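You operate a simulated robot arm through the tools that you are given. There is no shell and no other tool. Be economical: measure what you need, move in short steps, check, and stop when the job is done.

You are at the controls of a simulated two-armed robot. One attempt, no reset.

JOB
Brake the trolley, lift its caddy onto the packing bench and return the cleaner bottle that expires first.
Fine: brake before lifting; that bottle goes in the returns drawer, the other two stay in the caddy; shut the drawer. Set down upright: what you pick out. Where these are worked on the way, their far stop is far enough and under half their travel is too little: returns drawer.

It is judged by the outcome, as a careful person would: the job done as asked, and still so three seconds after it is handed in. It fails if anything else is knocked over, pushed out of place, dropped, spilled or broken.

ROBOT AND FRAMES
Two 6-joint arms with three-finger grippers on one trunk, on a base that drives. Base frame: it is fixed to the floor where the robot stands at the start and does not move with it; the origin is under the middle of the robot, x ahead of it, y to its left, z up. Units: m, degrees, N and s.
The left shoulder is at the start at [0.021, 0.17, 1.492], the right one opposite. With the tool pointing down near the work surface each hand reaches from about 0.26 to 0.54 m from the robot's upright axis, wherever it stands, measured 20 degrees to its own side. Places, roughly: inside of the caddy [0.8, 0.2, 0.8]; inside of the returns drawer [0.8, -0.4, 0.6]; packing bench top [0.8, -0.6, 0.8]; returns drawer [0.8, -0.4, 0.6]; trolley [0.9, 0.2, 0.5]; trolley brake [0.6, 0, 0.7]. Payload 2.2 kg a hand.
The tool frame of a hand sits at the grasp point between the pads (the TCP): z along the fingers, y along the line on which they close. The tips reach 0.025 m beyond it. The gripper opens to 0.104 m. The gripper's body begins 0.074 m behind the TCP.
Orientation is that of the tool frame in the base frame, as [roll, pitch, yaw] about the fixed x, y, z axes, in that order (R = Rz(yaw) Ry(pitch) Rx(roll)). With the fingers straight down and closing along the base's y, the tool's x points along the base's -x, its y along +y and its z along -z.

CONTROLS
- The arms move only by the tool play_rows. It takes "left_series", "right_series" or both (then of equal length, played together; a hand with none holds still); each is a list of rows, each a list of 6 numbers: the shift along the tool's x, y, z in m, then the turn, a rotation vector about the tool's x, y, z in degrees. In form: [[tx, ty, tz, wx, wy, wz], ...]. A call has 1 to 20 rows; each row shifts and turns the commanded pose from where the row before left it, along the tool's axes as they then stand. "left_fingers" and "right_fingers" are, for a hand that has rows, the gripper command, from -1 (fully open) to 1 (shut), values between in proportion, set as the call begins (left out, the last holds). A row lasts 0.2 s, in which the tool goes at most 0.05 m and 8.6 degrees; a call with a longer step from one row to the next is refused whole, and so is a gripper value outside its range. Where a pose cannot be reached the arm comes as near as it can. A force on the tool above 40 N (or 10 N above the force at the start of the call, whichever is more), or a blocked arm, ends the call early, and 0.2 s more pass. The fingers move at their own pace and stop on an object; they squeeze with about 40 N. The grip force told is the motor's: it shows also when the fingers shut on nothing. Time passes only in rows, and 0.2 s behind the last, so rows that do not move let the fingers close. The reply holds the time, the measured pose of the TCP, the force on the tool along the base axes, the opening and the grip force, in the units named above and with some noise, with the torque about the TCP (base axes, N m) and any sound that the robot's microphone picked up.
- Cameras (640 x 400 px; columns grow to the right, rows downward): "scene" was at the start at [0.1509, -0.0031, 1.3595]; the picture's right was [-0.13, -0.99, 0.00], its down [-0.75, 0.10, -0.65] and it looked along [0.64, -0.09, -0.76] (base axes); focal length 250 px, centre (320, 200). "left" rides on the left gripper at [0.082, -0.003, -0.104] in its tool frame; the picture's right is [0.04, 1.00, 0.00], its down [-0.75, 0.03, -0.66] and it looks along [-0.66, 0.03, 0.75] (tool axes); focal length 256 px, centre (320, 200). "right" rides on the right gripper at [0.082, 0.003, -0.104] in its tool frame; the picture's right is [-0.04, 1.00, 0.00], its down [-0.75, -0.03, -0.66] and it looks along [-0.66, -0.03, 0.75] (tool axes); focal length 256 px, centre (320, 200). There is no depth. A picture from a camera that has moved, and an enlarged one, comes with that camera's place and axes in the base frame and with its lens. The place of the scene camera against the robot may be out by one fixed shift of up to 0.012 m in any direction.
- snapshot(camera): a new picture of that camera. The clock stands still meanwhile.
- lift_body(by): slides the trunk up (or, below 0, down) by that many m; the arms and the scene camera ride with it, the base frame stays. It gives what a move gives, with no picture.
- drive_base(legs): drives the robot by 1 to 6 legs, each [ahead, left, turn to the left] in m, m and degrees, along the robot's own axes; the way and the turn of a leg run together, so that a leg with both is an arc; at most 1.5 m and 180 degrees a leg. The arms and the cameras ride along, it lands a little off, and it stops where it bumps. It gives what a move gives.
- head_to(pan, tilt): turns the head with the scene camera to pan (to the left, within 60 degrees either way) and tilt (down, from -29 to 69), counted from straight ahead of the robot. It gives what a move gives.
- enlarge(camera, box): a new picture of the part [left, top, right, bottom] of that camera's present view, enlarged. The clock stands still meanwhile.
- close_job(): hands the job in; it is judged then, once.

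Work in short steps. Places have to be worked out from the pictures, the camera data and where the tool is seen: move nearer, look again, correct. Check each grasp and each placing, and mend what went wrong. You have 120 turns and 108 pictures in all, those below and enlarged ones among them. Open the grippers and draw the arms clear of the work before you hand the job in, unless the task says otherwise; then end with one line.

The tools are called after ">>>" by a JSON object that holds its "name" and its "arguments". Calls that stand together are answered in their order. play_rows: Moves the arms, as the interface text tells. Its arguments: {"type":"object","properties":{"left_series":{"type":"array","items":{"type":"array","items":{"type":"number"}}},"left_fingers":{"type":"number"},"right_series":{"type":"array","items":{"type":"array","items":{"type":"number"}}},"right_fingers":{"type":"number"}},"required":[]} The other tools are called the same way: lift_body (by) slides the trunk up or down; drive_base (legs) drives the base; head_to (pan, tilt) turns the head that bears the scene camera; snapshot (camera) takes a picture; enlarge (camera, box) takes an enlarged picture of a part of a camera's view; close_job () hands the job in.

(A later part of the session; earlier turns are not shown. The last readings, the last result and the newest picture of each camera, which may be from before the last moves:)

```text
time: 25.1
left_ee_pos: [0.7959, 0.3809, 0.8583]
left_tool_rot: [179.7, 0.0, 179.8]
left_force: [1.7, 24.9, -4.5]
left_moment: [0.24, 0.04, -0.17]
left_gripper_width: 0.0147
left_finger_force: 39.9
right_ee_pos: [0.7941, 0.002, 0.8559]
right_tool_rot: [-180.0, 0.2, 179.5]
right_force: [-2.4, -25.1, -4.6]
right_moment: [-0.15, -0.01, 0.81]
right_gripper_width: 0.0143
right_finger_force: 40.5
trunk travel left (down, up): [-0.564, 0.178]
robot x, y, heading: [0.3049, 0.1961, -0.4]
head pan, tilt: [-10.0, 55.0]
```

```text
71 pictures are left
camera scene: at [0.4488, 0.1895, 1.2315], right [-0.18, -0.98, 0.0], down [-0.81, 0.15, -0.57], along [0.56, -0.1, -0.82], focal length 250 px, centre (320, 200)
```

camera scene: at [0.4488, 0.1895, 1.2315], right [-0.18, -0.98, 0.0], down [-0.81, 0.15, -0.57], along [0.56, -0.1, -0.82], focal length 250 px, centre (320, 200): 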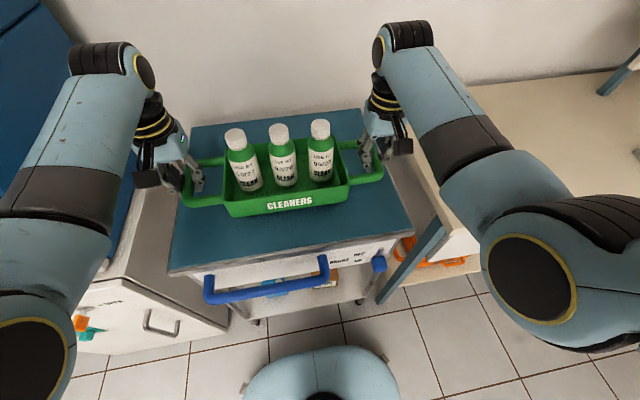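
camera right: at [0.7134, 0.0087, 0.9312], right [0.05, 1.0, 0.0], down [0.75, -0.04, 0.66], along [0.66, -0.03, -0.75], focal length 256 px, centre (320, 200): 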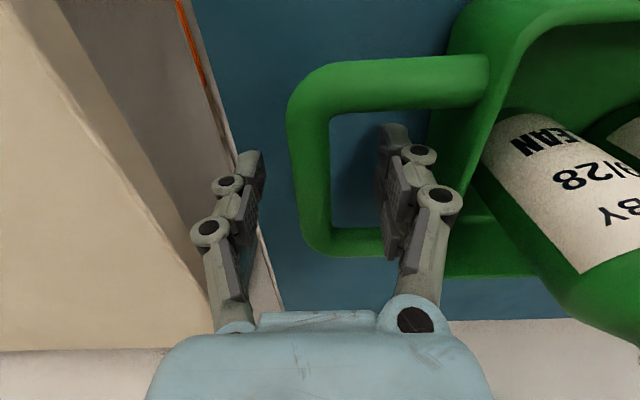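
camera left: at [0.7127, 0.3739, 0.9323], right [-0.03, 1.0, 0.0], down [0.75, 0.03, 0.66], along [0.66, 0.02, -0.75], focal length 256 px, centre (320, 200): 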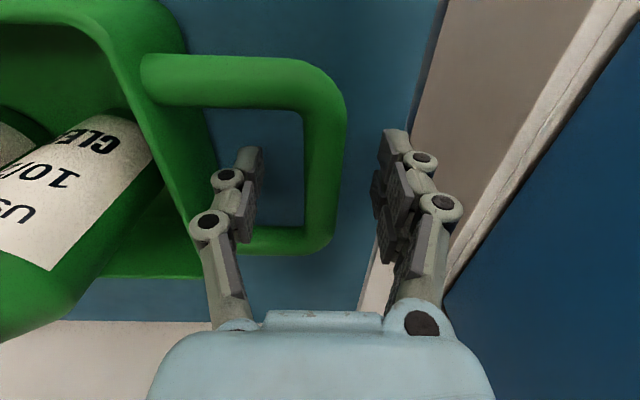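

The caddy is up, about 4.6 N on each hand. I raise the trunk 0.1 m, then back off 0.1 m and drive 0.64 m right to face the bench.

>>> {"name": "lift_body", "arguments": {"by": 0.1}}

>>> {"name": "drive_base", "arguments": {"legs": [[-0.1, 0, 0], [0, -0.32, 0], [0, -0.32, 0]]}}

>>> {"name": "snapshot", "arguments": {"camera": "scene"}}

>>> {"name": "snapshot", "arguments": {"camera": "right"}}

```text
time: 26.4
left_ee_pos: [0.7955, 0.3798, 0.9566]
left_tool_rot: [179.8, 0.0, 179.7]
left_force: [2.0, 23.2, -5.3]
left_moment: [0.21, -0.12, -0.08]
left_gripper_width: 0.0146
left_finger_force: 40.3
right_ee_pos: [0.7948, 0.0018, 0.9565]
right_tool_rot: [-180.0, 0.2, 179.4]
right_force: [-2.3, -22.9, -4.8]
right_moment: [-0.16, 0.13, 0.83]
right_gripper_width: 0.0142
right_finger_force: 40.0
trunk travel left (down, up): [-0.664, 0.078]
robot x, y, heading: [0.3019, 0.1975, -0.5]
head pan, tilt: [-10.0, 55.0]
```

```text
time: 31.1
left_ee_pos: [0.6911, -0.2728, 0.9571]
left_tool_rot: [179.8, 0.0, 179.9]
left_force: [1.6, 22.3, -4.9]
left_moment: [0.25, 0.0, -0.05]
left_gripper_width: 0.0145
left_finger_force: 39.9
right_ee_pos: [0.6913, -0.6518, 0.9562]
right_tool_rot: [-180.0, 0.1, 179.8]
right_force: [-2.7, -22.4, -4.3]
right_moment: [-0.13, 0.01, 0.85]
right_gripper_width: 0.0143
right_finger_force: 39.9
trunk travel left (down, up): [-0.664, 0.078]
robot x, y, heading: [0.1996, -0.4567, -0.3]
head pan, tilt: [-10.0, 55.0]
```

```text
70 pictures are left
camera scene: at [0.344, -0.4652, 1.332], right [-0.18, -0.98, 0.0], down [-0.81, 0.14, -0.57], along [0.56, -0.1, -0.82], focal length 250 px, centre (320, 200)
```

scene: 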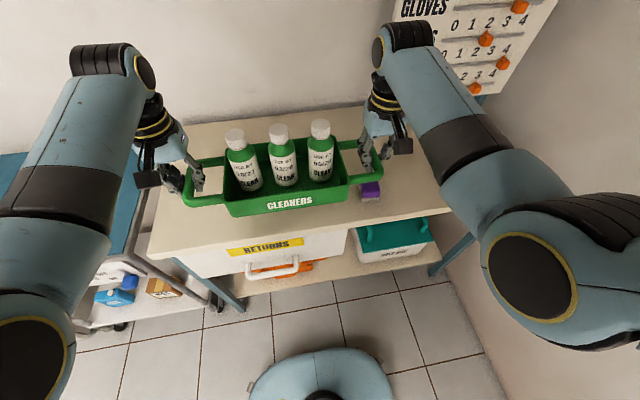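

```text
69 pictures are left
camera right: at [0.6095, -0.6481, 1.0606], right [0.05, 1.0, 0.0], down [0.75, -0.04, 0.66], along [0.66, -0.03, -0.75], focal length 256 px, centre (320, 200)
```

right: 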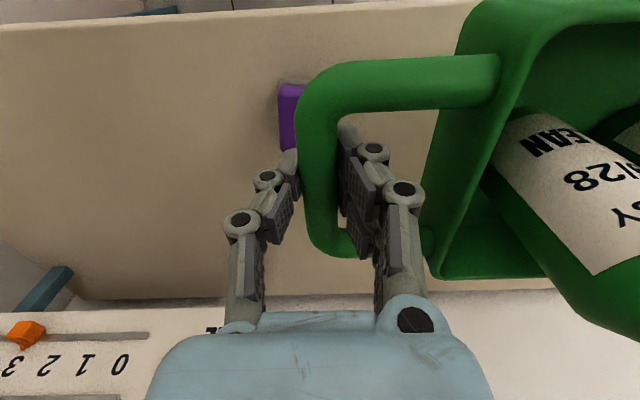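

A purple item lies on the bench near (0.71, -0.66), under the right handle. I shift 0.105 m left, then 0.09 m forward so the caddy lands clear of it around (0.78, -0.355).

>>> {"name": "drive_base", "arguments": {"legs": [[0, 0.105, 0], [0.09, 0, 0]]}}

>>> {"name": "snapshot", "arguments": {"camera": "scene"}}

>>> {"name": "snapshot", "arguments": {"camera": "left"}}

>>> {"name": "snapshot", "arguments": {"camera": "right"}}

```text
time: 33.0
left_ee_pos: [0.7805, -0.1642, 0.9554]
left_tool_rot: [179.8, 0.0, -180.0]
left_force: [2.7, 1.8, -5.2]
left_moment: [0.02, -0.18, -0.07]
left_gripper_width: 0.0143
left_finger_force: 39.6
right_ee_pos: [0.7825, -0.5424, 0.9542]
right_tool_rot: [180.0, 0.0, 179.8]
right_force: [-1.7, -2.0, -4.0]
right_moment: [-0.05, 0.25, 0.87]
right_gripper_width: 0.0142
right_finger_force: 40.0
trunk travel left (down, up): [-0.664, 0.078]
robot x, y, heading: [0.2886, -0.3501, -0.0]
head pan, tilt: [-10.0, 55.0]
```

```text
68 pictures are left
camera scene: at [0.4359, -0.3566, 1.3318], right [-0.17, -0.98, 0.0], down [-0.81, 0.14, -0.57], along [0.56, -0.1, -0.82], focal length 250 px, centre (320, 200)
```

scene: 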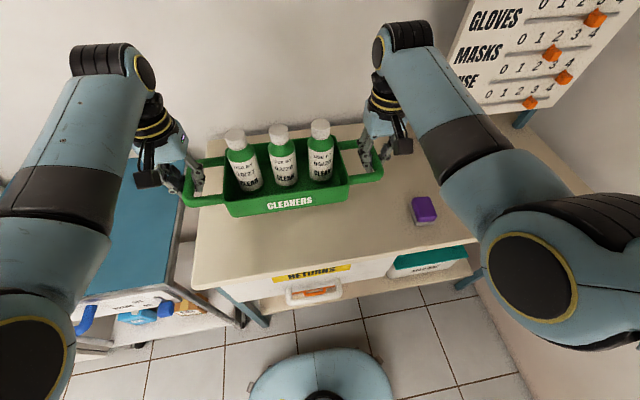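

```text
67 pictures are left
camera left: at [0.6994, -0.169, 1.0608], right [-0.04, 1.0, 0.0], down [0.75, 0.03, 0.66], along [0.66, 0.03, -0.75], focal length 256 px, centre (320, 200)
```

left: 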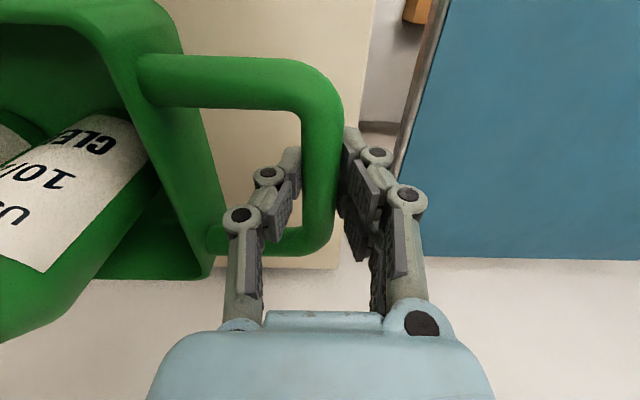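

```text
66 pictures are left
camera right: at [0.7015, -0.5389, 1.0601], right [0.04, 1.0, 0.0], down [0.75, -0.03, 0.66], along [0.66, -0.03, -0.75], focal length 256 px, centre (320, 200)
```

right: 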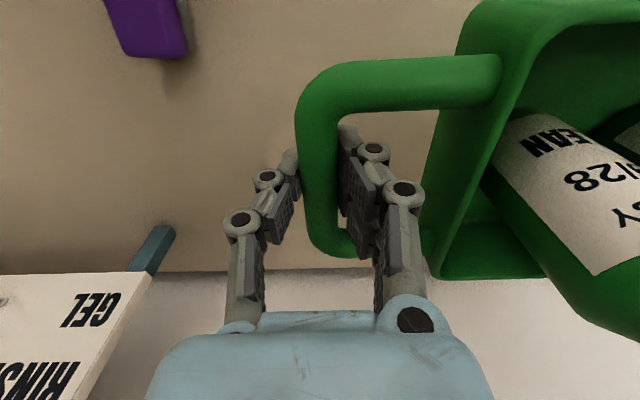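

The spot is clear: the caddy body lies inside the bench's left edge and left of the purple item. I lower to z ≈ 0.87, then feel for the bench.

>>> {"name": "play_rows", "arguments": {"left_series": [[0, 0, 0.015, 0, 0, 0], [0, 0, 0.015, 0, 0, 0], [0, 0, 0.015, 0, 0, 0], [0, 0, 0.015, 0, 0, 0], [0, 0, 0.015, 0, 0, 0], [0, 0, 0.01, 0, 0, 0], [0, 0, 0, 0, 0, 0]], "right_series": [[0, 0, 0.015, 0, 0, 0], [0, 0, 0.015, 0, 0, 0], [0, 0, 0.015, 0, 0, 0], [0, 0, 0.015, 0, 0, 0], [0, 0, 0.015, 0, 0, 0], [0, 0, 0.01, 0, 0, 0], [0, 0, 0, 0, 0, 0]]}}

>>> {"name": "snapshot", "arguments": {"camera": "scene"}}

```text
time: 34.6
left_ee_pos: [0.7815, -0.1641, 0.8703]
left_tool_rot: [179.8, 0.0, -180.0]
left_force: [1.0, 1.6, -4.3]
left_moment: [0.05, -0.07, -0.46]
left_gripper_width: 0.0144
left_finger_force: 40.2
right_ee_pos: [0.7805, -0.5433, 0.8703]
right_tool_rot: [180.0, 0.2, 179.7]
right_force: [-0.9, -0.7, -4.0]
right_moment: [0.04, 0.05, 0.79]
right_gripper_width: 0.0141
right_finger_force: 40.1
trunk travel left (down, up): [-0.664, 0.078]
robot x, y, heading: [0.2901, -0.3561, -0.2]
head pan, tilt: [-10.0, 55.0]
```

```text
65 pictures are left
camera scene: at [0.4344, -0.3567, 1.332], right [-0.17, -0.98, 0.0], down [-0.81, 0.14, -0.57], along [0.56, -0.1, -0.82], focal length 250 px, centre (320, 200)
```

scene: 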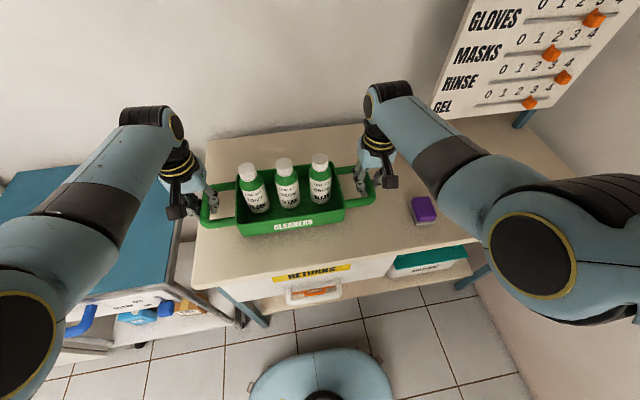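

Still hanging; I feel further down in 4 mm rows.

>>> {"name": "play_rows", "arguments": {"left_series": [[0, 0, 0.005, 0, 0, 0], [0, 0, 0.005, 0, 0, 0], [0, 0, 0.004, 0, 0, 0], [0, 0, 0, 0, 0, 0]], "right_series": [[0, 0, 0.005, 0, 0, 0], [0, 0, 0.005, 0, 0, 0], [0, 0, 0.004, 0, 0, 0], [0, 0, 0, 0, 0, 0]]}}

```text
time: 35.6
left_ee_pos: [0.7809, -0.1635, 0.8572]
left_tool_rot: [179.9, 0.0, -180.0]
left_force: [1.8, -0.1, -4.5]
left_moment: [0.01, -0.15, -0.15]
left_gripper_width: 0.0147
left_finger_force: 40.4
right_ee_pos: [0.7818, -0.5432, 0.8569]
right_tool_rot: [-180.0, 0.0, 179.8]
right_force: [-1.7, 0.6, -4.2]
right_moment: [0.08, 0.18, 0.87]
right_gripper_width: 0.0141
right_finger_force: 40.2
trunk travel left (down, up): [-0.664, 0.078]
robot x, y, heading: [0.2932, -0.3508, -0.3]
head pan, tilt: [-10.0, 55.0]
```

>>> {"name": "play_rows", "arguments": {"left_series": [[0, 0, 0.003, 0, 0, 0], [0, 0, 0.003, 0, 0, 0], [0, 0, 0.003, 0, 0, 0], [0, 0, 0, 0, 0, 0]], "right_series": [[0, 0, 0.003, 0, 0, 0], [0, 0, 0.003, 0, 0, 0], [0, 0, 0.003, 0, 0, 0], [0, 0, 0, 0, 0, 0]]}}

```text
time: 36.6
left_ee_pos: [0.7787, -0.1628, 0.8476]
left_tool_rot: [179.8, 0.1, 179.9]
left_force: [2.5, -5.2, -4.5]
left_moment: [-0.03, -0.18, -0.08]
left_gripper_width: 0.0147
left_finger_force: 39.9
right_ee_pos: [0.7821, -0.5428, 0.8488]
right_tool_rot: [180.0, 0.2, 179.9]
right_force: [-3.5, 5.4, -4.6]
right_moment: [0.06, 0.19, 0.99]
right_gripper_width: 0.0141
right_finger_force: 40.2
trunk travel left (down, up): [-0.664, 0.078]
robot x, y, heading: [0.2913, -0.3518, -0.0]
head pan, tilt: [-10.0, 55.0]
```

No contact yet at 0.848; I continue.

>>> {"name": "play_rows", "arguments": {"left_series": [[0, 0, 0.003, 0, 0, 0], [0, 0, 0.003, 0, 0, 0], [0, 0, 0.003, 0, 0, 0], [0, 0, 0, 0, 0, 0]], "right_series": [[0, 0, 0.003, 0, 0, 0], [0, 0, 0.003, 0, 0, 0], [0, 0, 0.003, 0, 0, 0], [0, 0, 0, 0, 0, 0]]}}

>>> {"name": "enlarge", "arguments": {"camera": "scene", "box": [180, 140, 400, 280]}}

```text
time: 37.6
left_ee_pos: [0.778, -0.1625, 0.8377]
left_tool_rot: [179.7, -0.3, -179.9]
left_force: [0.6, -6.1, -4.0]
left_moment: [0.02, 0.04, -0.1]
left_gripper_width: 0.0102
left_finger_force: 32.1
right_ee_pos: [0.7804, -0.5423, 0.8389]
right_tool_rot: [-179.9, 0.2, 179.8]
right_force: [-1.5, 6.0, -4.6]
right_moment: [-0.05, -0.02, 0.49]
right_gripper_width: 0.0101
right_finger_force: 32.2
trunk travel left (down, up): [-0.664, 0.078]
robot x, y, heading: [0.2896, -0.3508, -0.0]
head pan, tilt: [-10.0, 55.0]
```

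```text
2.86 times, centred on (290, 210) of scene
camera zoom: at [0.434, -0.3566, 1.3318], right [-0.17, -0.98, 0.0], down [-0.81, 0.14, -0.57], along [0.56, -0.1, -0.82], focal length 714 px, centre (406, 171)
```

zoom: 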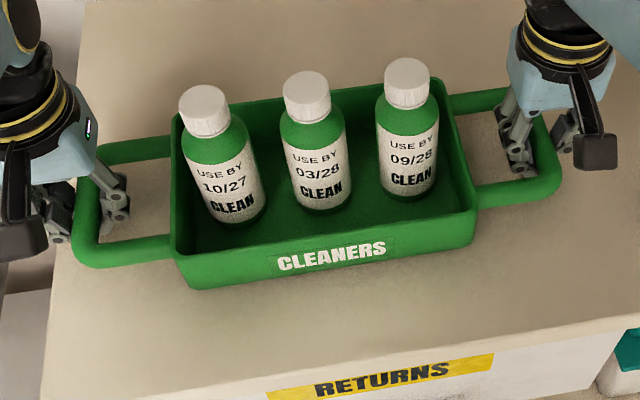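

The grip width fell to 0.010 m, so the bars have shifted in the pads; I check from the hand cameras.

>>> {"name": "snapshot", "arguments": {"camera": "left"}}

>>> {"name": "snapshot", "arguments": {"camera": "right"}}

```text
63 pictures are left
camera left: at [0.6959, -0.1684, 0.9426], right [-0.04, 1.0, 0.0], down [0.76, 0.03, 0.65], along [0.65, 0.03, -0.76], focal length 256 px, centre (320, 200)
```

left: 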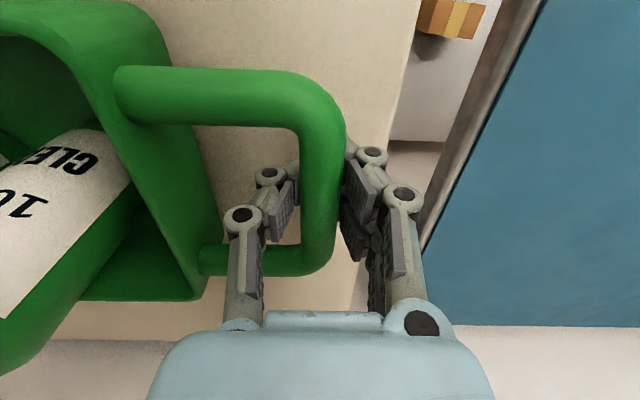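

```text
62 pictures are left
camera right: at [0.6994, -0.5384, 0.9428], right [0.04, 1.0, 0.0], down [0.75, -0.03, 0.66], along [0.66, -0.03, -0.75], focal length 256 px, centre (320, 200)
```

right: 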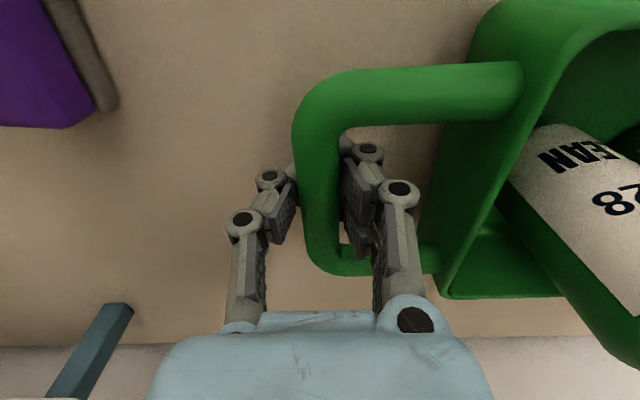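

The bars rose in the grip: the caddy stands on the bench. I open both hands to 0.062 m and raise straight up.

>>> {"name": "play_rows", "arguments": {"left_series": [[0, 0, 0, 0, 0, 0], [0, 0, 0, 0, 0, 0], [0, 0, 0, 0, 0, 0]], "right_series": [[0, 0, 0, 0, 0, 0], [0, 0, 0, 0, 0, 0], [0, 0, 0, 0, 0, 0]], "left_fingers": -0.2, "right_fingers": -0.2}}

>>> {"name": "play_rows", "arguments": {"left_series": [[0, 0, -0.02, 0, 0, 0], [0, 0, -0.03, 0, 0, 0], [0, 0, -0.04, 0, 0, 0], [0, 0, -0.04, 0, 0, 0], [0, 0, -0.04, 0, 0, 0], [0, 0, 0, 0, 0, 0]], "right_series": [[0, 0, -0.02, 0, 0, 0], [0, 0, -0.03, 0, 0, 0], [0, 0, -0.04, 0, 0, 0], [0, 0, -0.04, 0, 0, 0], [0, 0, -0.04, 0, 0, 0], [0, 0, 0, 0, 0, 0]]}}

>>> {"name": "snapshot", "arguments": {"camera": "scene"}}

>>> {"name": "snapshot", "arguments": {"camera": "left"}}

```text
time: 38.4
left_ee_pos: [0.7796, -0.1632, 0.8398]
left_tool_rot: [179.8, 0.0, -180.0]
left_force: [0.2, -0.9, 0.2]
left_moment: [-0.04, 0.0, 0.01]
left_gripper_width: 0.0625
left_finger_force: 0.1
right_ee_pos: [0.7813, -0.543, 0.8397]
right_tool_rot: [-180.0, 0.2, 179.7]
right_force: [-0.3, -0.1, 0.4]
right_moment: [0.01, 0.01, 0.0]
right_gripper_width: 0.0623
right_finger_force: 0.1
trunk travel left (down, up): [-0.664, 0.078]
robot x, y, heading: [0.2892, -0.3514, -0.1]
head pan, tilt: [-10.0, 55.0]
```

```text
time: 39.8
left_ee_pos: [0.7779, -0.1639, 1.0093]
left_tool_rot: [179.8, 0.0, -180.0]
left_force: [-0.3, 0.2, -0.6]
left_moment: [0.01, 0.02, -0.01]
left_gripper_width: 0.0622
left_finger_force: 0.0
right_ee_pos: [0.782, -0.5414, 1.0067]
right_tool_rot: [180.0, 0.2, 179.7]
right_force: [0.3, -0.4, -0.7]
right_moment: [0.03, 0.02, -0.02]
right_gripper_width: 0.0624
right_finger_force: 0.1
trunk travel left (down, up): [-0.664, 0.078]
robot x, y, heading: [0.2877, -0.3512, 0.2]
head pan, tilt: [-10.0, 55.0]
```

```text
61 pictures are left
camera scene: at [0.4339, -0.3568, 1.332], right [-0.17, -0.98, 0.0], down [-0.81, 0.14, -0.57], along [0.56, -0.1, -0.82], focal length 250 px, centre (320, 200)
```

scene: 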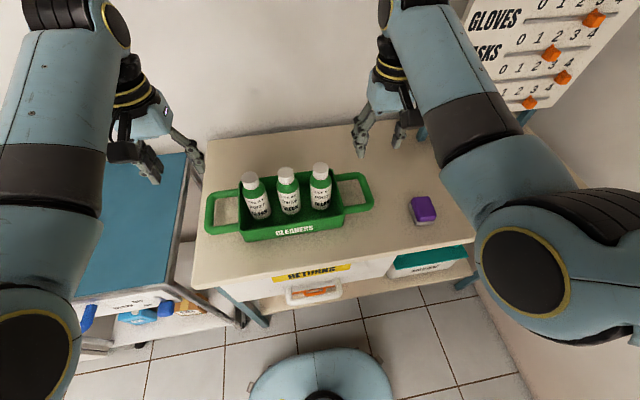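

```text
60 pictures are left
camera left: at [0.696, -0.1685, 1.1144], right [-0.04, 1.0, 0.0], down [0.75, 0.03, 0.66], along [0.66, 0.03, -0.75], focal length 256 px, centre (320, 200)
```

left: 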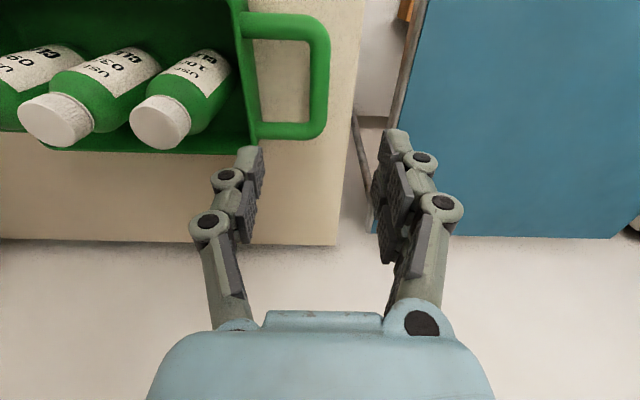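

The caddy stands safely on the bench. The 10/27 bottle's cap triangulates to about (0.776, -0.276, 0.94). I set the left hand above it, opening 0.078 m, and look.

>>> {"name": "play_rows", "arguments": {"left_series": [[0, -0.03, -0.005, 0, 0, 0], [0, -0.03, -0.005, 0, 0, 0], [0, -0.03, 0, 0, 0, 0], [0, -0.022, 0, 0, 0, 0], [0, 0, 0, 0, 0, 0]], "left_fingers": -0.5}}

>>> {"name": "snapshot", "arguments": {"camera": "left"}}

>>> {"name": "snapshot", "arguments": {"camera": "right"}}

>>> {"name": "enlarge", "arguments": {"camera": "scene", "box": [180, 100, 400, 240]}}

```text
time: 40.7
left_ee_pos: [0.7859, -0.1627, 1.0043]
left_tool_rot: [171.2, 0.3, -176.1]
left_force: [0.6, -0.7, -0.9]
left_moment: [0.01, 0.01, 0.03]
left_gripper_width: 0.0781
left_finger_force: 0.2
right_ee_pos: [0.7816, -0.5423, 1.0068]
right_tool_rot: [180.0, 0.2, 179.9]
right_force: [-0.7, -0.2, 0.1]
right_moment: [0.0, -0.01, 0.02]
right_gripper_width: 0.0627
right_finger_force: 0.0
trunk travel left (down, up): [-0.664, 0.078]
robot x, y, heading: [0.2861, -0.3516, -0.1]
head pan, tilt: [-10.0, 55.0]
stopped in row 4 (left hand): the arm was blocked; the commanded pose is now the measured one
```

```text
59 pictures are left
camera left: at [0.7041, -0.1888, 1.1067], right [-0.11, 0.98, 0.15], down [0.75, -0.02, 0.66], along [0.65, 0.19, -0.74], focal length 256 px, centre (320, 200)
```

left: 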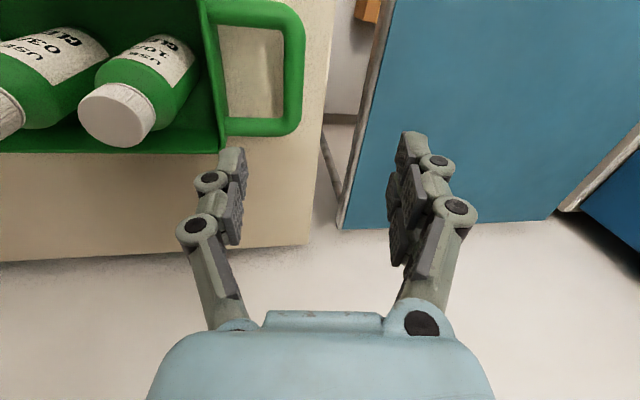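

```text
58 pictures are left
camera right: at [0.6996, -0.5378, 1.1116], right [0.04, 1.0, 0.0], down [0.75, -0.03, 0.66], along [0.66, -0.03, -0.75], focal length 256 px, centre (320, 200)
```

right: 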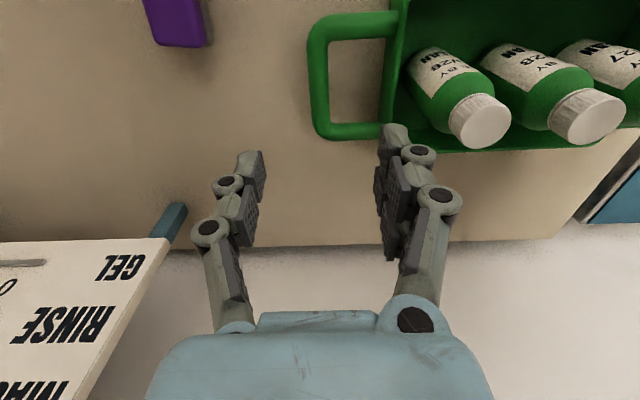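

```text
2.86 times, centred on (290, 170) of scene
camera zoom: at [0.4339, -0.3567, 1.3321], right [-0.17, -0.98, 0.0], down [-0.81, 0.14, -0.57], along [0.56, -0.1, -0.82], focal length 714 px, centre (406, 286)
```

zoom: 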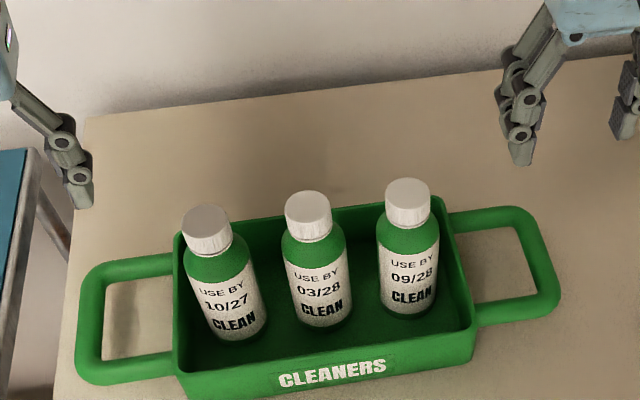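

The left arm jams reaching inward, so I straighten it where it is and drive the robot 0.105 m right to bring the bottle in front of the left arm.

>>> {"name": "play_rows", "arguments": {"left_series": [[0, 0.005, 0, 4.4, 0, 2], [0, 0.005, 0, 4.4, 0, 2], [0, 0, 0, 0, 0, 0]]}}

>>> {"name": "drive_base", "arguments": {"legs": [[0, -0.105, 0]]}}

>>> {"name": "snapshot", "arguments": {"camera": "left"}}

>>> {"name": "snapshot", "arguments": {"camera": "scene"}}

```text
time: 41.5
left_ee_pos: [0.7837, -0.1537, 1.0045]
left_tool_rot: [180.0, -0.1, 179.7]
left_force: [0.2, 0.0, -0.6]
left_moment: [0.03, 0.02, 0.01]
left_gripper_width: 0.0778
left_finger_force: 0.0
right_ee_pos: [0.7804, -0.5421, 1.0072]
right_tool_rot: [-180.0, 0.3, 179.7]
right_force: [0.3, 0.7, -1.2]
right_moment: [0.0, 0.01, 0.01]
right_gripper_width: 0.0624
right_finger_force: 0.1
trunk travel left (down, up): [-0.664, 0.078]
robot x, y, heading: [0.2901, -0.3499, -0.1]
head pan, tilt: [-10.0, 55.0]
```

```text
time: 42.7
left_ee_pos: [0.7837, -0.2579, 1.0044]
left_tool_rot: [-180.0, -0.2, 179.9]
left_force: [0.9, -1.3, -0.8]
left_moment: [0.0, 0.01, 0.02]
left_gripper_width: 0.0778
left_finger_force: 0.0
right_ee_pos: [0.7806, -0.6452, 1.0072]
right_tool_rot: [-179.9, 0.1, 180.0]
right_force: [-0.5, 0.0, -0.3]
right_moment: [0.06, -0.01, -0.02]
right_gripper_width: 0.0624
right_finger_force: 0.1
trunk travel left (down, up): [-0.664, 0.078]
robot x, y, heading: [0.2906, -0.456, 0.2]
head pan, tilt: [-10.0, 55.0]
```

```text
56 pictures are left
camera left: at [0.7019, -0.2625, 1.1096], right [-0.04, 1.0, 0.0], down [0.76, 0.03, 0.66], along [0.65, 0.02, -0.76], focal length 256 px, centre (320, 200)
```

left: 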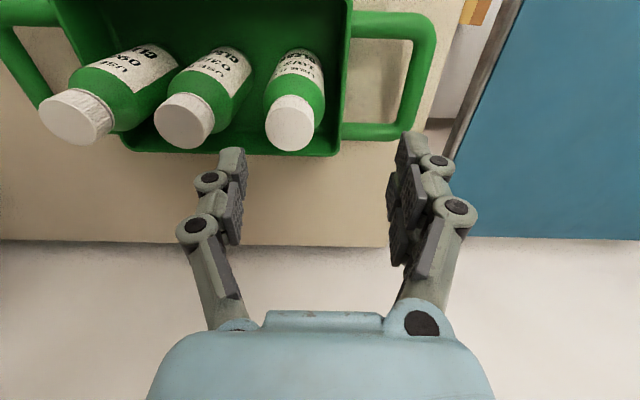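

```text
55 pictures are left
camera scene: at [0.4339, -0.4612, 1.3321], right [-0.17, -0.98, 0.0], down [-0.81, 0.14, -0.57], along [0.56, -0.1, -0.82], focal length 250 px, centre (320, 200)
```

scene: 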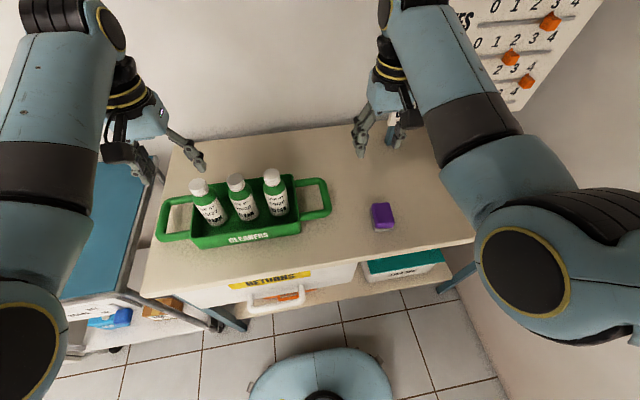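

The bottle's axis is near (0.777, -0.284). I align the left hand, opening 0.07 m, and descend slowly to z ≈ 0.887.

>>> {"name": "play_rows", "arguments": {"left_series": [[0.0035, -0.014, 0, 0, 0, 0], [0.0035, -0.013, 0, 0, 0, 0], [0, 0, 0.02, 0, 0, 0], [0, 0, 0.02, 0, 0, 0], [0, 0, 0, 0, 0, 0]], "left_fingers": -0.35}}

>>> {"name": "snapshot", "arguments": {"camera": "left"}}

>>> {"name": "enlarge", "arguments": {"camera": "scene", "box": [130, 120, 350, 260]}}

```text
time: 43.9
left_ee_pos: [0.7764, -0.2842, 0.9638]
left_tool_rot: [-180.0, -0.1, 179.7]
left_force: [0.6, 0.3, -0.2]
left_moment: [0.03, -0.01, 0.01]
left_gripper_width: 0.0703
left_finger_force: 0.1
right_ee_pos: [0.781, -0.6459, 1.0074]
right_tool_rot: [180.0, 0.2, 179.9]
right_force: [0.3, 0.1, 0.2]
right_moment: [-0.01, 0.01, -0.05]
right_gripper_width: 0.0624
right_finger_force: 0.1
trunk travel left (down, up): [-0.664, 0.078]
robot x, y, heading: [0.2887, -0.4587, 0.3]
head pan, tilt: [-10.0, 55.0]
```

```text
54 pictures are left
camera left: at [0.6942, -0.2886, 1.0695], right [-0.04, 1.0, 0.0], down [0.76, 0.03, 0.65], along [0.65, 0.02, -0.76], focal length 256 px, centre (320, 200)
```

left: 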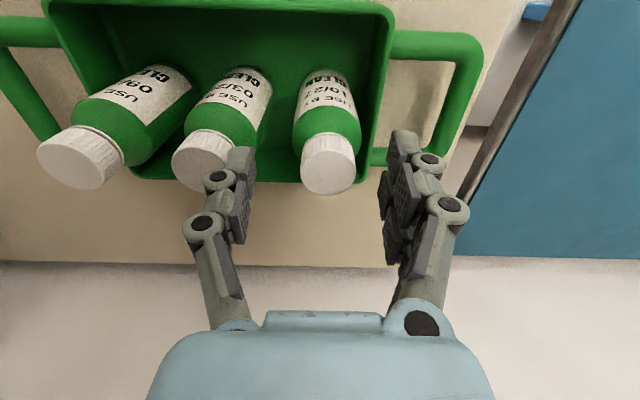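

```text
2.86 times, centred on (240, 190) of scene
camera zoom: at [0.4338, -0.4603, 1.3321], right [-0.17, -0.98, 0.0], down [-0.81, 0.14, -0.57], along [0.56, -0.1, -0.82], focal length 714 px, centre (549, 229)
```

zoom: 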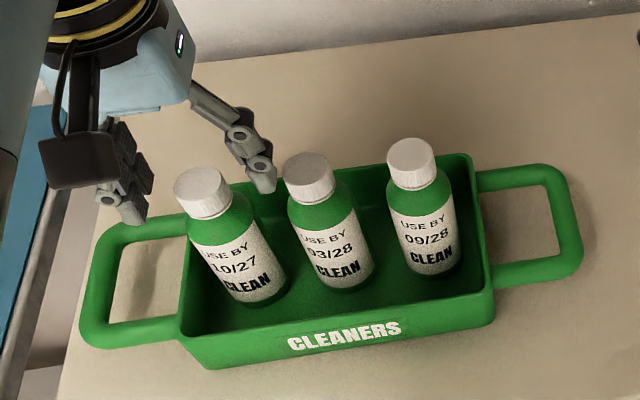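

The bottle is about 4 mm toward +y of my axis; I correct, narrow to 0.064 m, and descend to z ≈ 0.887.

>>> {"name": "play_rows", "arguments": {"left_series": [[-0.002, 0.004, 0, 0, 0, 0], [0, 0, 0, 0, 0, 0], [0, 0, 0.015, 0, 0, 0], [0, 0, 0.015, 0, 0, 0], [0, 0, 0.015, 0, 0, 0], [0, 0, 0.015, 0, 0, 0], [0, 0, 0.015, 0, 0, 0], [0, 0, 0, 0, 0, 0]], "left_fingers": -0.23}}

>>> {"name": "snapshot", "arguments": {"camera": "left"}}

>>> {"name": "enlarge", "arguments": {"camera": "scene", "box": [130, 120, 350, 260]}}

```text
time: 45.7
left_ee_pos: [0.7792, -0.2825, 0.8886]
left_tool_rot: [-180.0, -0.1, 179.9]
left_force: [-0.4, 0.8, 0.2]
left_moment: [0.02, 0.0, 0.0]
left_gripper_width: 0.0639
left_finger_force: 0.0
right_ee_pos: [0.7802, -0.6443, 1.0079]
right_tool_rot: [-180.0, 0.1, 179.9]
right_force: [-0.3, 0.2, -0.9]
right_moment: [0.0, -0.01, 0.03]
right_gripper_width: 0.0624
right_finger_force: 0.0
trunk travel left (down, up): [-0.664, 0.078]
robot x, y, heading: [0.2923, -0.4528, 0.2]
head pan, tilt: [-10.0, 55.0]
```

```text
52 pictures are left
camera left: at [0.6966, -0.2857, 0.9937], right [-0.04, 1.0, 0.0], down [0.76, 0.03, 0.65], along [0.65, 0.02, -0.76], focal length 256 px, centre (320, 200)
```

left: 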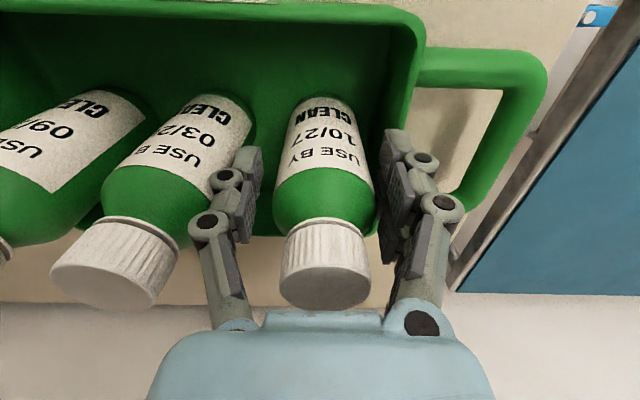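

```text
2.86 times, centred on (240, 190) of scene
camera zoom: at [0.4338, -0.4603, 1.3321], right [-0.17, -0.98, 0.0], down [-0.81, 0.14, -0.57], along [0.56, -0.1, -0.82], focal length 714 px, centre (549, 229)
```

zoom: 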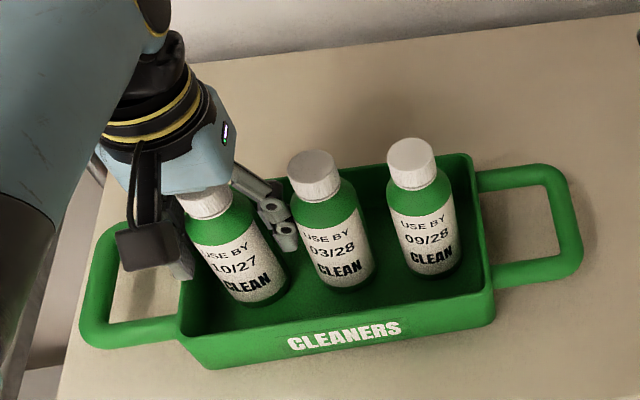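

The fingers straddle the 10/27 bottle. I close and lift it straight up.

>>> {"name": "play_rows", "arguments": {"left_series": [[0, 0, 0, 0, 0, 0], [0, 0, 0, 0, 0, 0], [0, 0, 0, 0, 0, 0]], "left_fingers": 1}}

>>> {"name": "play_rows", "arguments": {"left_series": [[0, 0, -0.01, 0, 0, 0], [0, 0, -0.02, 0, 0, 0], [0, 0, -0.03, 0, 0, 0], [0, 0, -0.03, 0, 0, 0], [0, 0, 0, 0, 0, 0]]}}

>>> {"name": "snapshot", "arguments": {"camera": "scene"}}

```text
time: 46.5
left_ee_pos: [0.7792, -0.2824, 0.8892]
left_tool_rot: [180.0, -0.2, 179.8]
left_force: [0.0, -0.3, 0.3]
left_moment: [0.02, 0.01, -0.02]
left_gripper_width: 0.0482
left_finger_force: 39.9
right_ee_pos: [0.78, -0.646, 1.0066]
right_tool_rot: [180.0, 0.2, 179.7]
right_force: [0.1, 0.6, -0.3]
right_moment: [-0.01, 0.0, -0.02]
right_gripper_width: 0.0627
right_finger_force: 0.2
trunk travel left (down, up): [-0.664, 0.078]
robot x, y, heading: [0.2883, -0.4551, -0.2]
head pan, tilt: [-10.0, 55.0]
```

```text
time: 47.7
left_ee_pos: [0.7801, -0.2792, 0.9782]
left_tool_rot: [180.0, -0.1, 179.7]
left_force: [0.2, 0.1, -1.9]
left_moment: [0.02, 0.03, -0.01]
left_gripper_width: 0.0481
left_finger_force: 39.7
right_ee_pos: [0.7815, -0.6451, 1.0076]
right_tool_rot: [-180.0, 0.2, 179.9]
right_force: [-0.6, 0.3, 0.1]
right_moment: [0.01, 0.01, -0.01]
right_gripper_width: 0.0625
right_finger_force: 0.1
trunk travel left (down, up): [-0.664, 0.078]
robot x, y, heading: [0.2855, -0.4555, 0.0]
head pan, tilt: [-10.0, 55.0]
```

```text
50 pictures are left
camera scene: at [0.4341, -0.4602, 1.3321], right [-0.17, -0.98, 0.0], down [-0.81, 0.14, -0.57], along [0.56, -0.1, -0.82], focal length 250 px, centre (320, 200)
```

scene: 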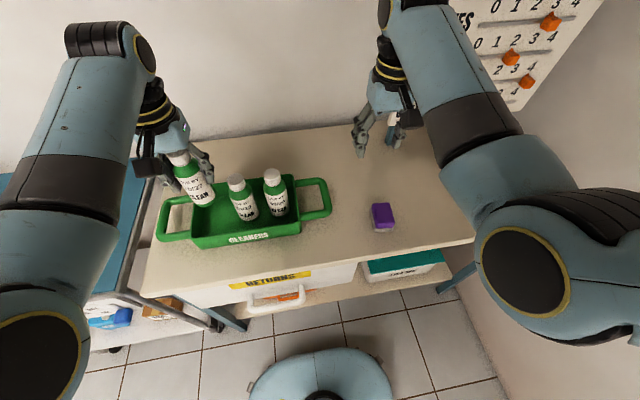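

The bottle is held (0.048 m wide); its foot is 0.092 m below the TCP. I raise the trunk a little and back off, then drive left so the right hand faces the drawer handle.

>>> {"name": "lift_body", "arguments": {"by": 0.04}}

>>> {"name": "drive_base", "arguments": {"legs": [[-0.3, 0, 0], [0, 0.26, 0]]}}

>>> {"name": "head_to", "arguments": {"pan": -15, "tilt": 50}}

>>> {"name": "snapshot", "arguments": {"camera": "scene"}}

>>> {"name": "snapshot", "arguments": {"camera": "right"}}

```text
time: 48.5
left_ee_pos: [0.7788, -0.2811, 1.0182]
left_tool_rot: [-180.0, -0.1, 179.7]
left_force: [0.1, 0.3, -1.7]
left_moment: [0.0, 0.01, 0.01]
left_gripper_width: 0.048
left_finger_force: 39.6
right_ee_pos: [0.7814, -0.6451, 1.0469]
right_tool_rot: [-179.9, 0.1, 179.9]
right_force: [0.3, 0.0, -0.4]
right_moment: [-0.01, -0.02, -0.02]
right_gripper_width: 0.0624
right_finger_force: 0.1
trunk travel left (down, up): [-0.704, 0.038]
robot x, y, heading: [0.2897, -0.4544, 0.2]
head pan, tilt: [-10.0, 55.0]
```

```text
time: 52.0
left_ee_pos: [0.4771, -0.0218, 1.0199]
left_tool_rot: [-179.9, 0.0, 179.6]
left_force: [-0.1, 0.7, -2.6]
left_moment: [0.01, -0.01, 0.01]
left_gripper_width: 0.0482
left_finger_force: 40.0
right_ee_pos: [0.4768, -0.3862, 1.047]
right_tool_rot: [180.0, 0.2, 179.5]
right_force: [-0.6, 1.2, -0.5]
right_moment: [-0.04, 0.01, -0.03]
right_gripper_width: 0.0622
right_finger_force: 0.1
trunk travel left (down, up): [-0.704, 0.038]
robot x, y, heading: [-0.0125, -0.194, -0.3]
head pan, tilt: [-10.0, 55.0]
```

```text
time: 52.7
left_ee_pos: [0.4775, -0.0212, 1.0203]
left_tool_rot: [-179.9, -0.1, 179.6]
left_force: [0.8, 0.7, -1.6]
left_moment: [0.0, 0.06, 0.03]
left_gripper_width: 0.0479
left_finger_force: 40.3
right_ee_pos: [0.4785, -0.3862, 1.0466]
right_tool_rot: [-180.0, 0.2, 179.5]
right_force: [-0.1, 0.5, 0.7]
right_moment: [-0.03, -0.01, -0.03]
right_gripper_width: 0.0624
right_finger_force: 0.2
trunk travel left (down, up): [-0.704, 0.038]
robot x, y, heading: [-0.0156, -0.1889, 0.1]
head pan, tilt: [-15.0, 50.0]
```

```text
49 pictures are left
camera scene: at [0.1349, -0.207, 1.3786], right [-0.26, -0.97, 0.0], down [-0.74, 0.2, -0.64], along [0.62, -0.17, -0.77], focal length 250 px, centre (320, 200)
```

scene: 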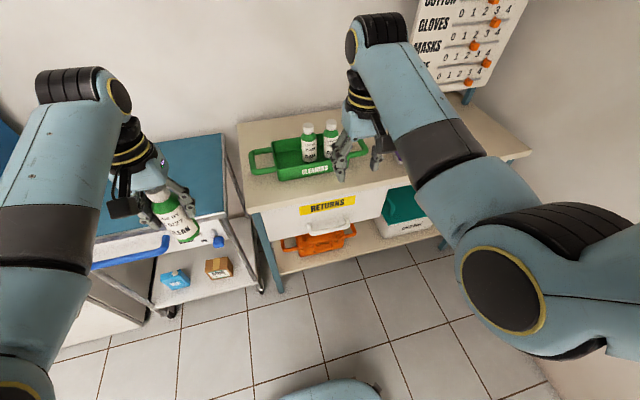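

```text
48 pictures are left
camera right: at [0.3967, -0.3818, 1.1517], right [0.05, 1.0, 0.0], down [0.75, -0.03, 0.66], along [0.66, -0.03, -0.75], focal length 256 px, centre (320, 200)
```

right: 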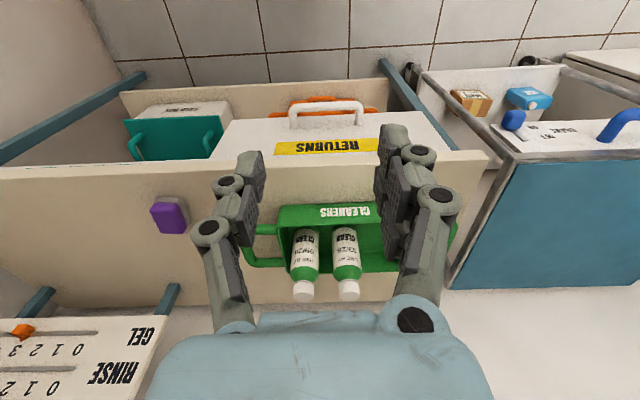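

I lower the trunk 0.3 m and tilt the right hand 45° for a frontal look at the drawer handle.

>>> {"name": "lift_body", "arguments": {"by": -0.3}}

>>> {"name": "play_rows", "arguments": {"right_series": [[0, 0, 0, 0, -7.5, 0], [0, 0, 0, 0, -7.5, 0], [0, 0, 0, 0, -7.5, 0], [0, 0, 0, 0, -7.5, 0], [0, 0, 0, 0, -7.5, 0], [0, 0, 0, 0, -7.5, 0], [0, 0, 0, 0, 0, 0]], "right_fingers": 1}}

>>> {"name": "snapshot", "arguments": {"camera": "right"}}

>>> {"name": "snapshot", "arguments": {"camera": "scene"}}

```text
time: 55.7
left_ee_pos: [0.4771, -0.0199, 0.7204]
left_tool_rot: [-180.0, -0.1, 179.7]
left_force: [0.2, 0.4, -2.2]
left_moment: [0.0, 0.01, 0.01]
left_gripper_width: 0.0481
left_finger_force: 39.9
right_ee_pos: [0.478, -0.3852, 0.7476]
right_tool_rot: [180.0, 0.3, 179.6]
right_force: [0.1, -0.9, 0.3]
right_moment: [0.0, 0.0, 0.03]
right_gripper_width: 0.0622
right_finger_force: 0.1
trunk travel left (down, up): [-0.404, 0.338]
robot x, y, heading: [-0.0126, -0.1943, -0.2]
head pan, tilt: [-15.0, 50.0]
```

```text
time: 57.3
left_ee_pos: [0.4775, -0.0219, 0.719]
left_tool_rot: [-180.0, -0.1, 179.6]
left_force: [-0.6, 0.0, -1.5]
left_moment: [0.0, 0.02, 0.02]
left_gripper_width: 0.048
left_finger_force: 40.5
right_ee_pos: [0.4779, -0.3888, 0.7474]
right_tool_rot: [-179.7, 45.3, -179.9]
right_force: [-0.2, -0.1, 0.7]
right_moment: [0.0, -0.02, -0.01]
right_gripper_width: 0.0
right_finger_force: 28.0
trunk travel left (down, up): [-0.404, 0.338]
robot x, y, heading: [-0.0128, -0.1924, -0.3]
head pan, tilt: [-15.0, 50.0]
```

```text
47 pictures are left
camera right: at [0.3477, -0.3841, 0.7632], right [0.03, 1.0, 0.02], down [0.06, -0.03, 1.0], along [1.0, -0.03, -0.06], focal length 256 px, centre (320, 200)
```

right: 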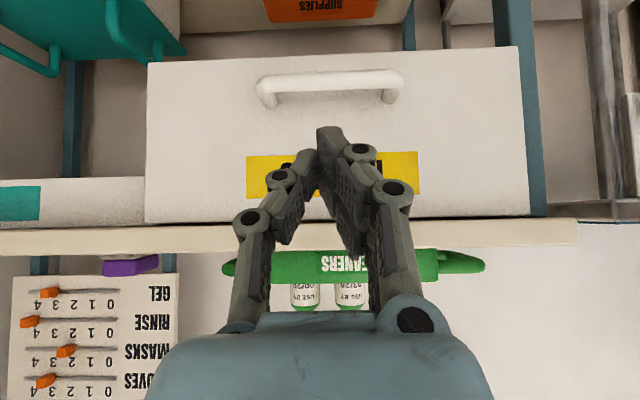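

```text
46 pictures are left
camera scene: at [0.1392, -0.2074, 1.0752], right [-0.26, -0.97, 0.0], down [-0.74, 0.2, -0.64], along [0.62, -0.17, -0.77], focal length 250 px, centre (320, 200)
```

scene: 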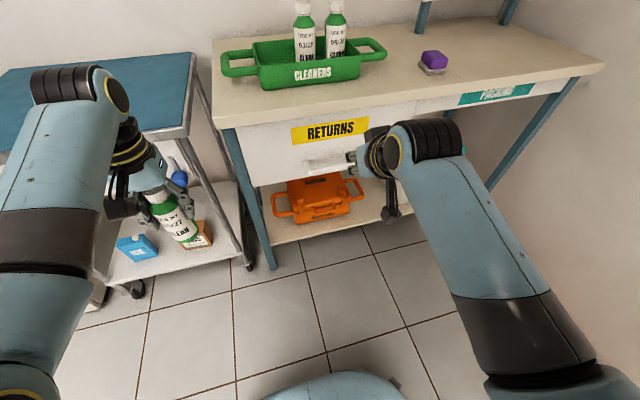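

The frontal view and the earlier top view put the handle bar at about x 0.604, y -0.378, z 0.63, with the drawer front at x ≈ 0.647. I reduce the tilt to 15° and bring the shut fingers above the gap behind the bar.

>>> {"name": "play_rows", "arguments": {"right_series": [[0, 0, 0, 0, 7.5, 0], [0, 0, 0, 0, 7.5, 0], [0, 0, 0, 0, 7.5, 0], [0, 0, 0, 0, 7.5, 0], [-0.0277, 0.0028, 0.0144, 0, 0, 0], [-0.0277, 0.0028, 0.0144, 0, 0, 0], [-0.0277, 0.0028, 0.0144, 0, 0, 0], [-0.0277, 0.0028, 0.0144, 0, 0, 0], [0, 0, 0, 0, 0, 0]]}}

>>> {"name": "snapshot", "arguments": {"camera": "right"}}

>>> {"name": "enlarge", "arguments": {"camera": "scene", "box": [250, 90, 430, 210]}}

```text
time: 59.3
left_ee_pos: [0.4772, -0.0206, 0.7197]
left_tool_rot: [-180.0, -0.1, 179.5]
left_force: [-0.3, -0.5, -2.7]
left_moment: [-0.03, 0.01, 0.05]
left_gripper_width: 0.048
left_finger_force: 39.8
right_ee_pos: [0.5989, -0.3768, 0.7197]
right_tool_rot: [-180.0, 15.0, 179.8]
right_force: [0.4, -0.8, 0.2]
right_moment: [0.01, 0.01, 0.0]
right_gripper_width: 0.0
right_finger_force: 28.2
trunk travel left (down, up): [-0.404, 0.338]
robot x, y, heading: [-0.016, -0.196, -0.5]
head pan, tilt: [-15.0, 50.0]
```

```text
45 pictures are left
camera right: at [0.4943, -0.3715, 0.8005], right [0.05, 1.0, 0.01], down [0.56, -0.03, 0.83], along [0.83, -0.03, -0.56], focal length 256 px, centre (320, 200)
```

right: 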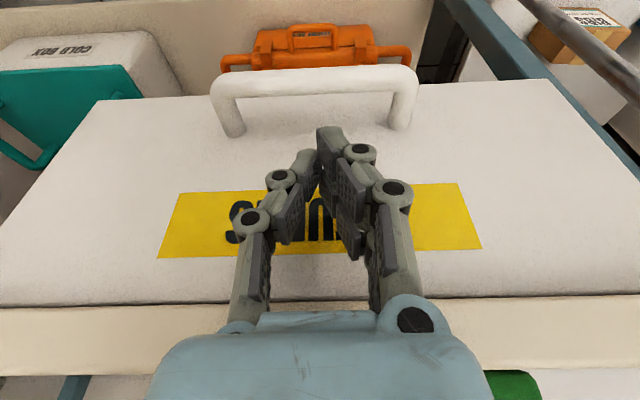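

```text
3.33 times, centred on (340, 150) of scene
camera zoom: at [0.139, -0.2074, 1.0752], right [-0.26, -0.97, 0.0], down [-0.74, 0.2, -0.64], along [0.62, -0.17, -0.77], focal length 833 px, centre (253, 367)
```

zoom: 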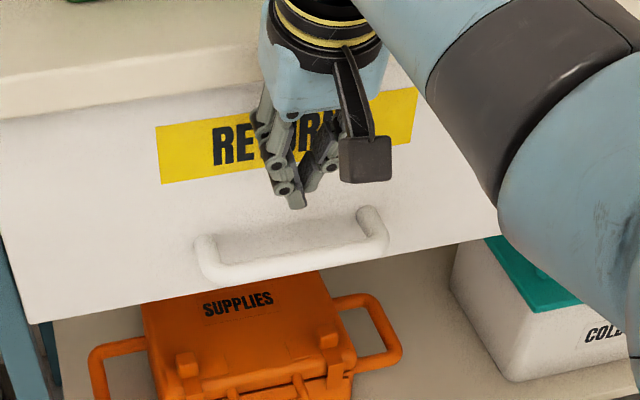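

I am on the line into the gap: 0.05 m along the tool, then check.

>>> {"name": "play_rows", "arguments": {"right_series": [[0, 0, 0.017, 0, 0, 0], [0, 0, 0.017, 0, 0, 0], [0, 0, 0.016, 0, 0, 0], [0, 0, 0, 0, 0, 0]]}}

>>> {"name": "snapshot", "arguments": {"camera": "right"}}

>>> {"name": "enlarge", "arguments": {"camera": "scene", "box": [250, 90, 430, 210]}}

```text
time: 60.0
left_ee_pos: [0.4748, -0.0224, 0.7203]
left_tool_rot: [-180.0, 0.0, 179.4]
left_force: [-0.2, 0.5, -2.1]
left_moment: [-0.02, -0.01, -0.01]
left_gripper_width: 0.048
left_finger_force: 40.0
right_ee_pos: [0.6049, -0.3761, 0.6861]
right_tool_rot: [179.8, 15.1, 179.6]
right_force: [-22.4, 0.0, 13.9]
right_moment: [0.23, -2.35, 0.36]
right_gripper_width: 0.0003
right_finger_force: 28.7
trunk travel left (down, up): [-0.404, 0.338]
robot x, y, heading: [-0.0162, -0.1964, -0.2]
head pan, tilt: [-15.0, 50.0]
stopped in row 3 (right hand): the force on the tool passed its limit at 50 N (the readings are from after the stop); the commanded pose is now the measured one
```

```text
43 pictures are left
camera right: at [0.4997, -0.3718, 0.7665], right [0.05, 1.0, 0.01], down [0.56, -0.04, 0.83], along [0.83, -0.03, -0.56], focal length 256 px, centre (320, 200)
```

right: 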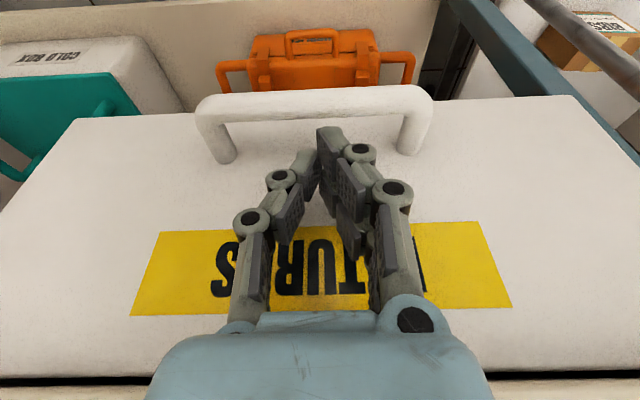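

```text
3.33 times, centred on (340, 150) of scene
camera zoom: at [0.1352, -0.2075, 1.0758], right [-0.26, -0.96, 0.0], down [-0.74, 0.2, -0.64], along [0.62, -0.17, -0.76], focal length 833 px, centre (253, 367)
```

zoom: 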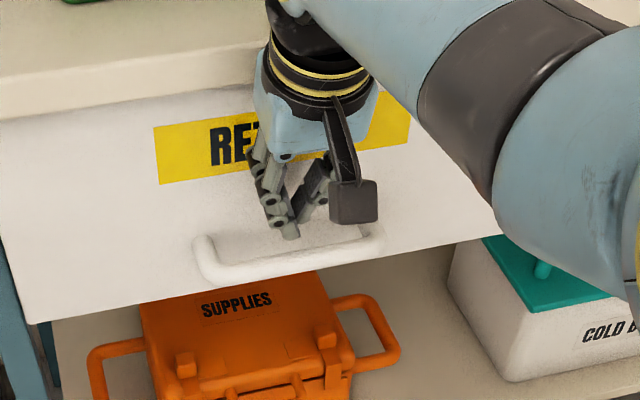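

The wrist met the bench edge. A pinch at 45° clears it better: I back off, tilt to 45°, and roll the hand 90° so the fingers close over and under the bar.

>>> {"name": "play_rows", "arguments": {"right_series": [[0.0296, 0, -0.0152, 0, 0, 0], [0.0296, 0, -0.0152, 0, 0, 0], [0, 0, 0, 0, -7.5, 0], [0, 0, 0, 0, -7.5, 0], [0, 0, 0, 0, -7.5, 0], [0, 0, 0, 0, -7.5, 0], [0, 0, 0, 0, 0, 7.5], [0, 0, 0, 0, 0, 7.5], [0, 0, 0, 0, 0, 7.5], [0, 0, 0, 0, 0, 7.5], [0, 0, 0, 0, 0, 7.5], [0, 0, 0, 0, 0, 7.5], [0, 0, 0, 0, 0, 7.5], [0, 0, 0, 0, 0, 7.5], [0, 0, 0, 0, 0, 7.5], [0, 0, 0, 0, 0, 7.5], [0, 0, 0, 0, 0, 7.5], [0, 0, 0, 0, 0, 7.5], [0, 0, 0, 0, 0, 0]], "right_fingers": 0.115}}

>>> {"name": "snapshot", "arguments": {"camera": "right"}}

>>> {"name": "snapshot", "arguments": {"camera": "scene"}}

```text
time: 64.0
left_ee_pos: [0.4768, -0.0226, 0.7184]
left_tool_rot: [179.9, -0.1, 179.5]
left_force: [0.0, -0.1, -2.5]
left_moment: [0.01, -0.01, 0.0]
left_gripper_width: 0.0481
left_finger_force: 39.8
right_ee_pos: [0.5419, -0.3771, 0.6986]
right_tool_rot: [134.9, -0.1, 89.6]
right_force: [-0.7, 1.1, 0.7]
right_moment: [0.0, 0.0, -0.01]
right_gripper_width: 0.0462
right_finger_force: 0.2
trunk travel left (down, up): [-0.404, 0.338]
robot x, y, heading: [-0.0156, -0.193, -0.1]
head pan, tilt: [-15.0, 50.0]
```

```text
41 pictures are left
camera right: at [0.4723, -0.2937, 0.775], right [0.71, -0.05, 0.71], down [-0.49, -0.75, 0.44], along [0.51, -0.66, -0.55], focal length 256 px, centre (320, 200)
```

right: 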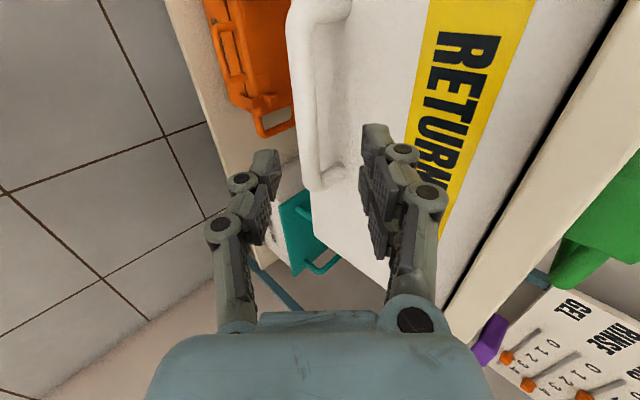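

```text
40 pictures are left
camera scene: at [0.1386, -0.2076, 1.0752], right [-0.26, -0.96, 0.0], down [-0.74, 0.2, -0.64], along [0.62, -0.17, -0.77], focal length 250 px, centre (320, 200)
```

scene: 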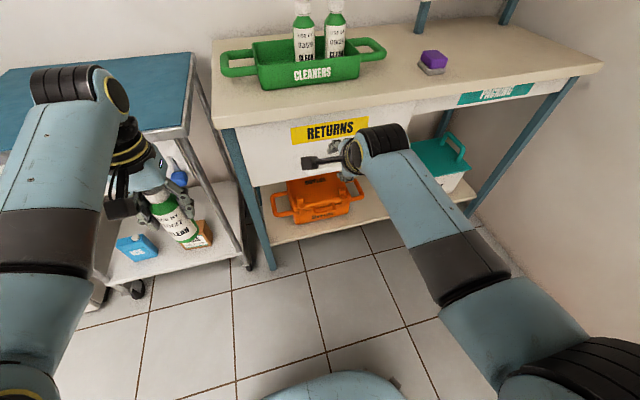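

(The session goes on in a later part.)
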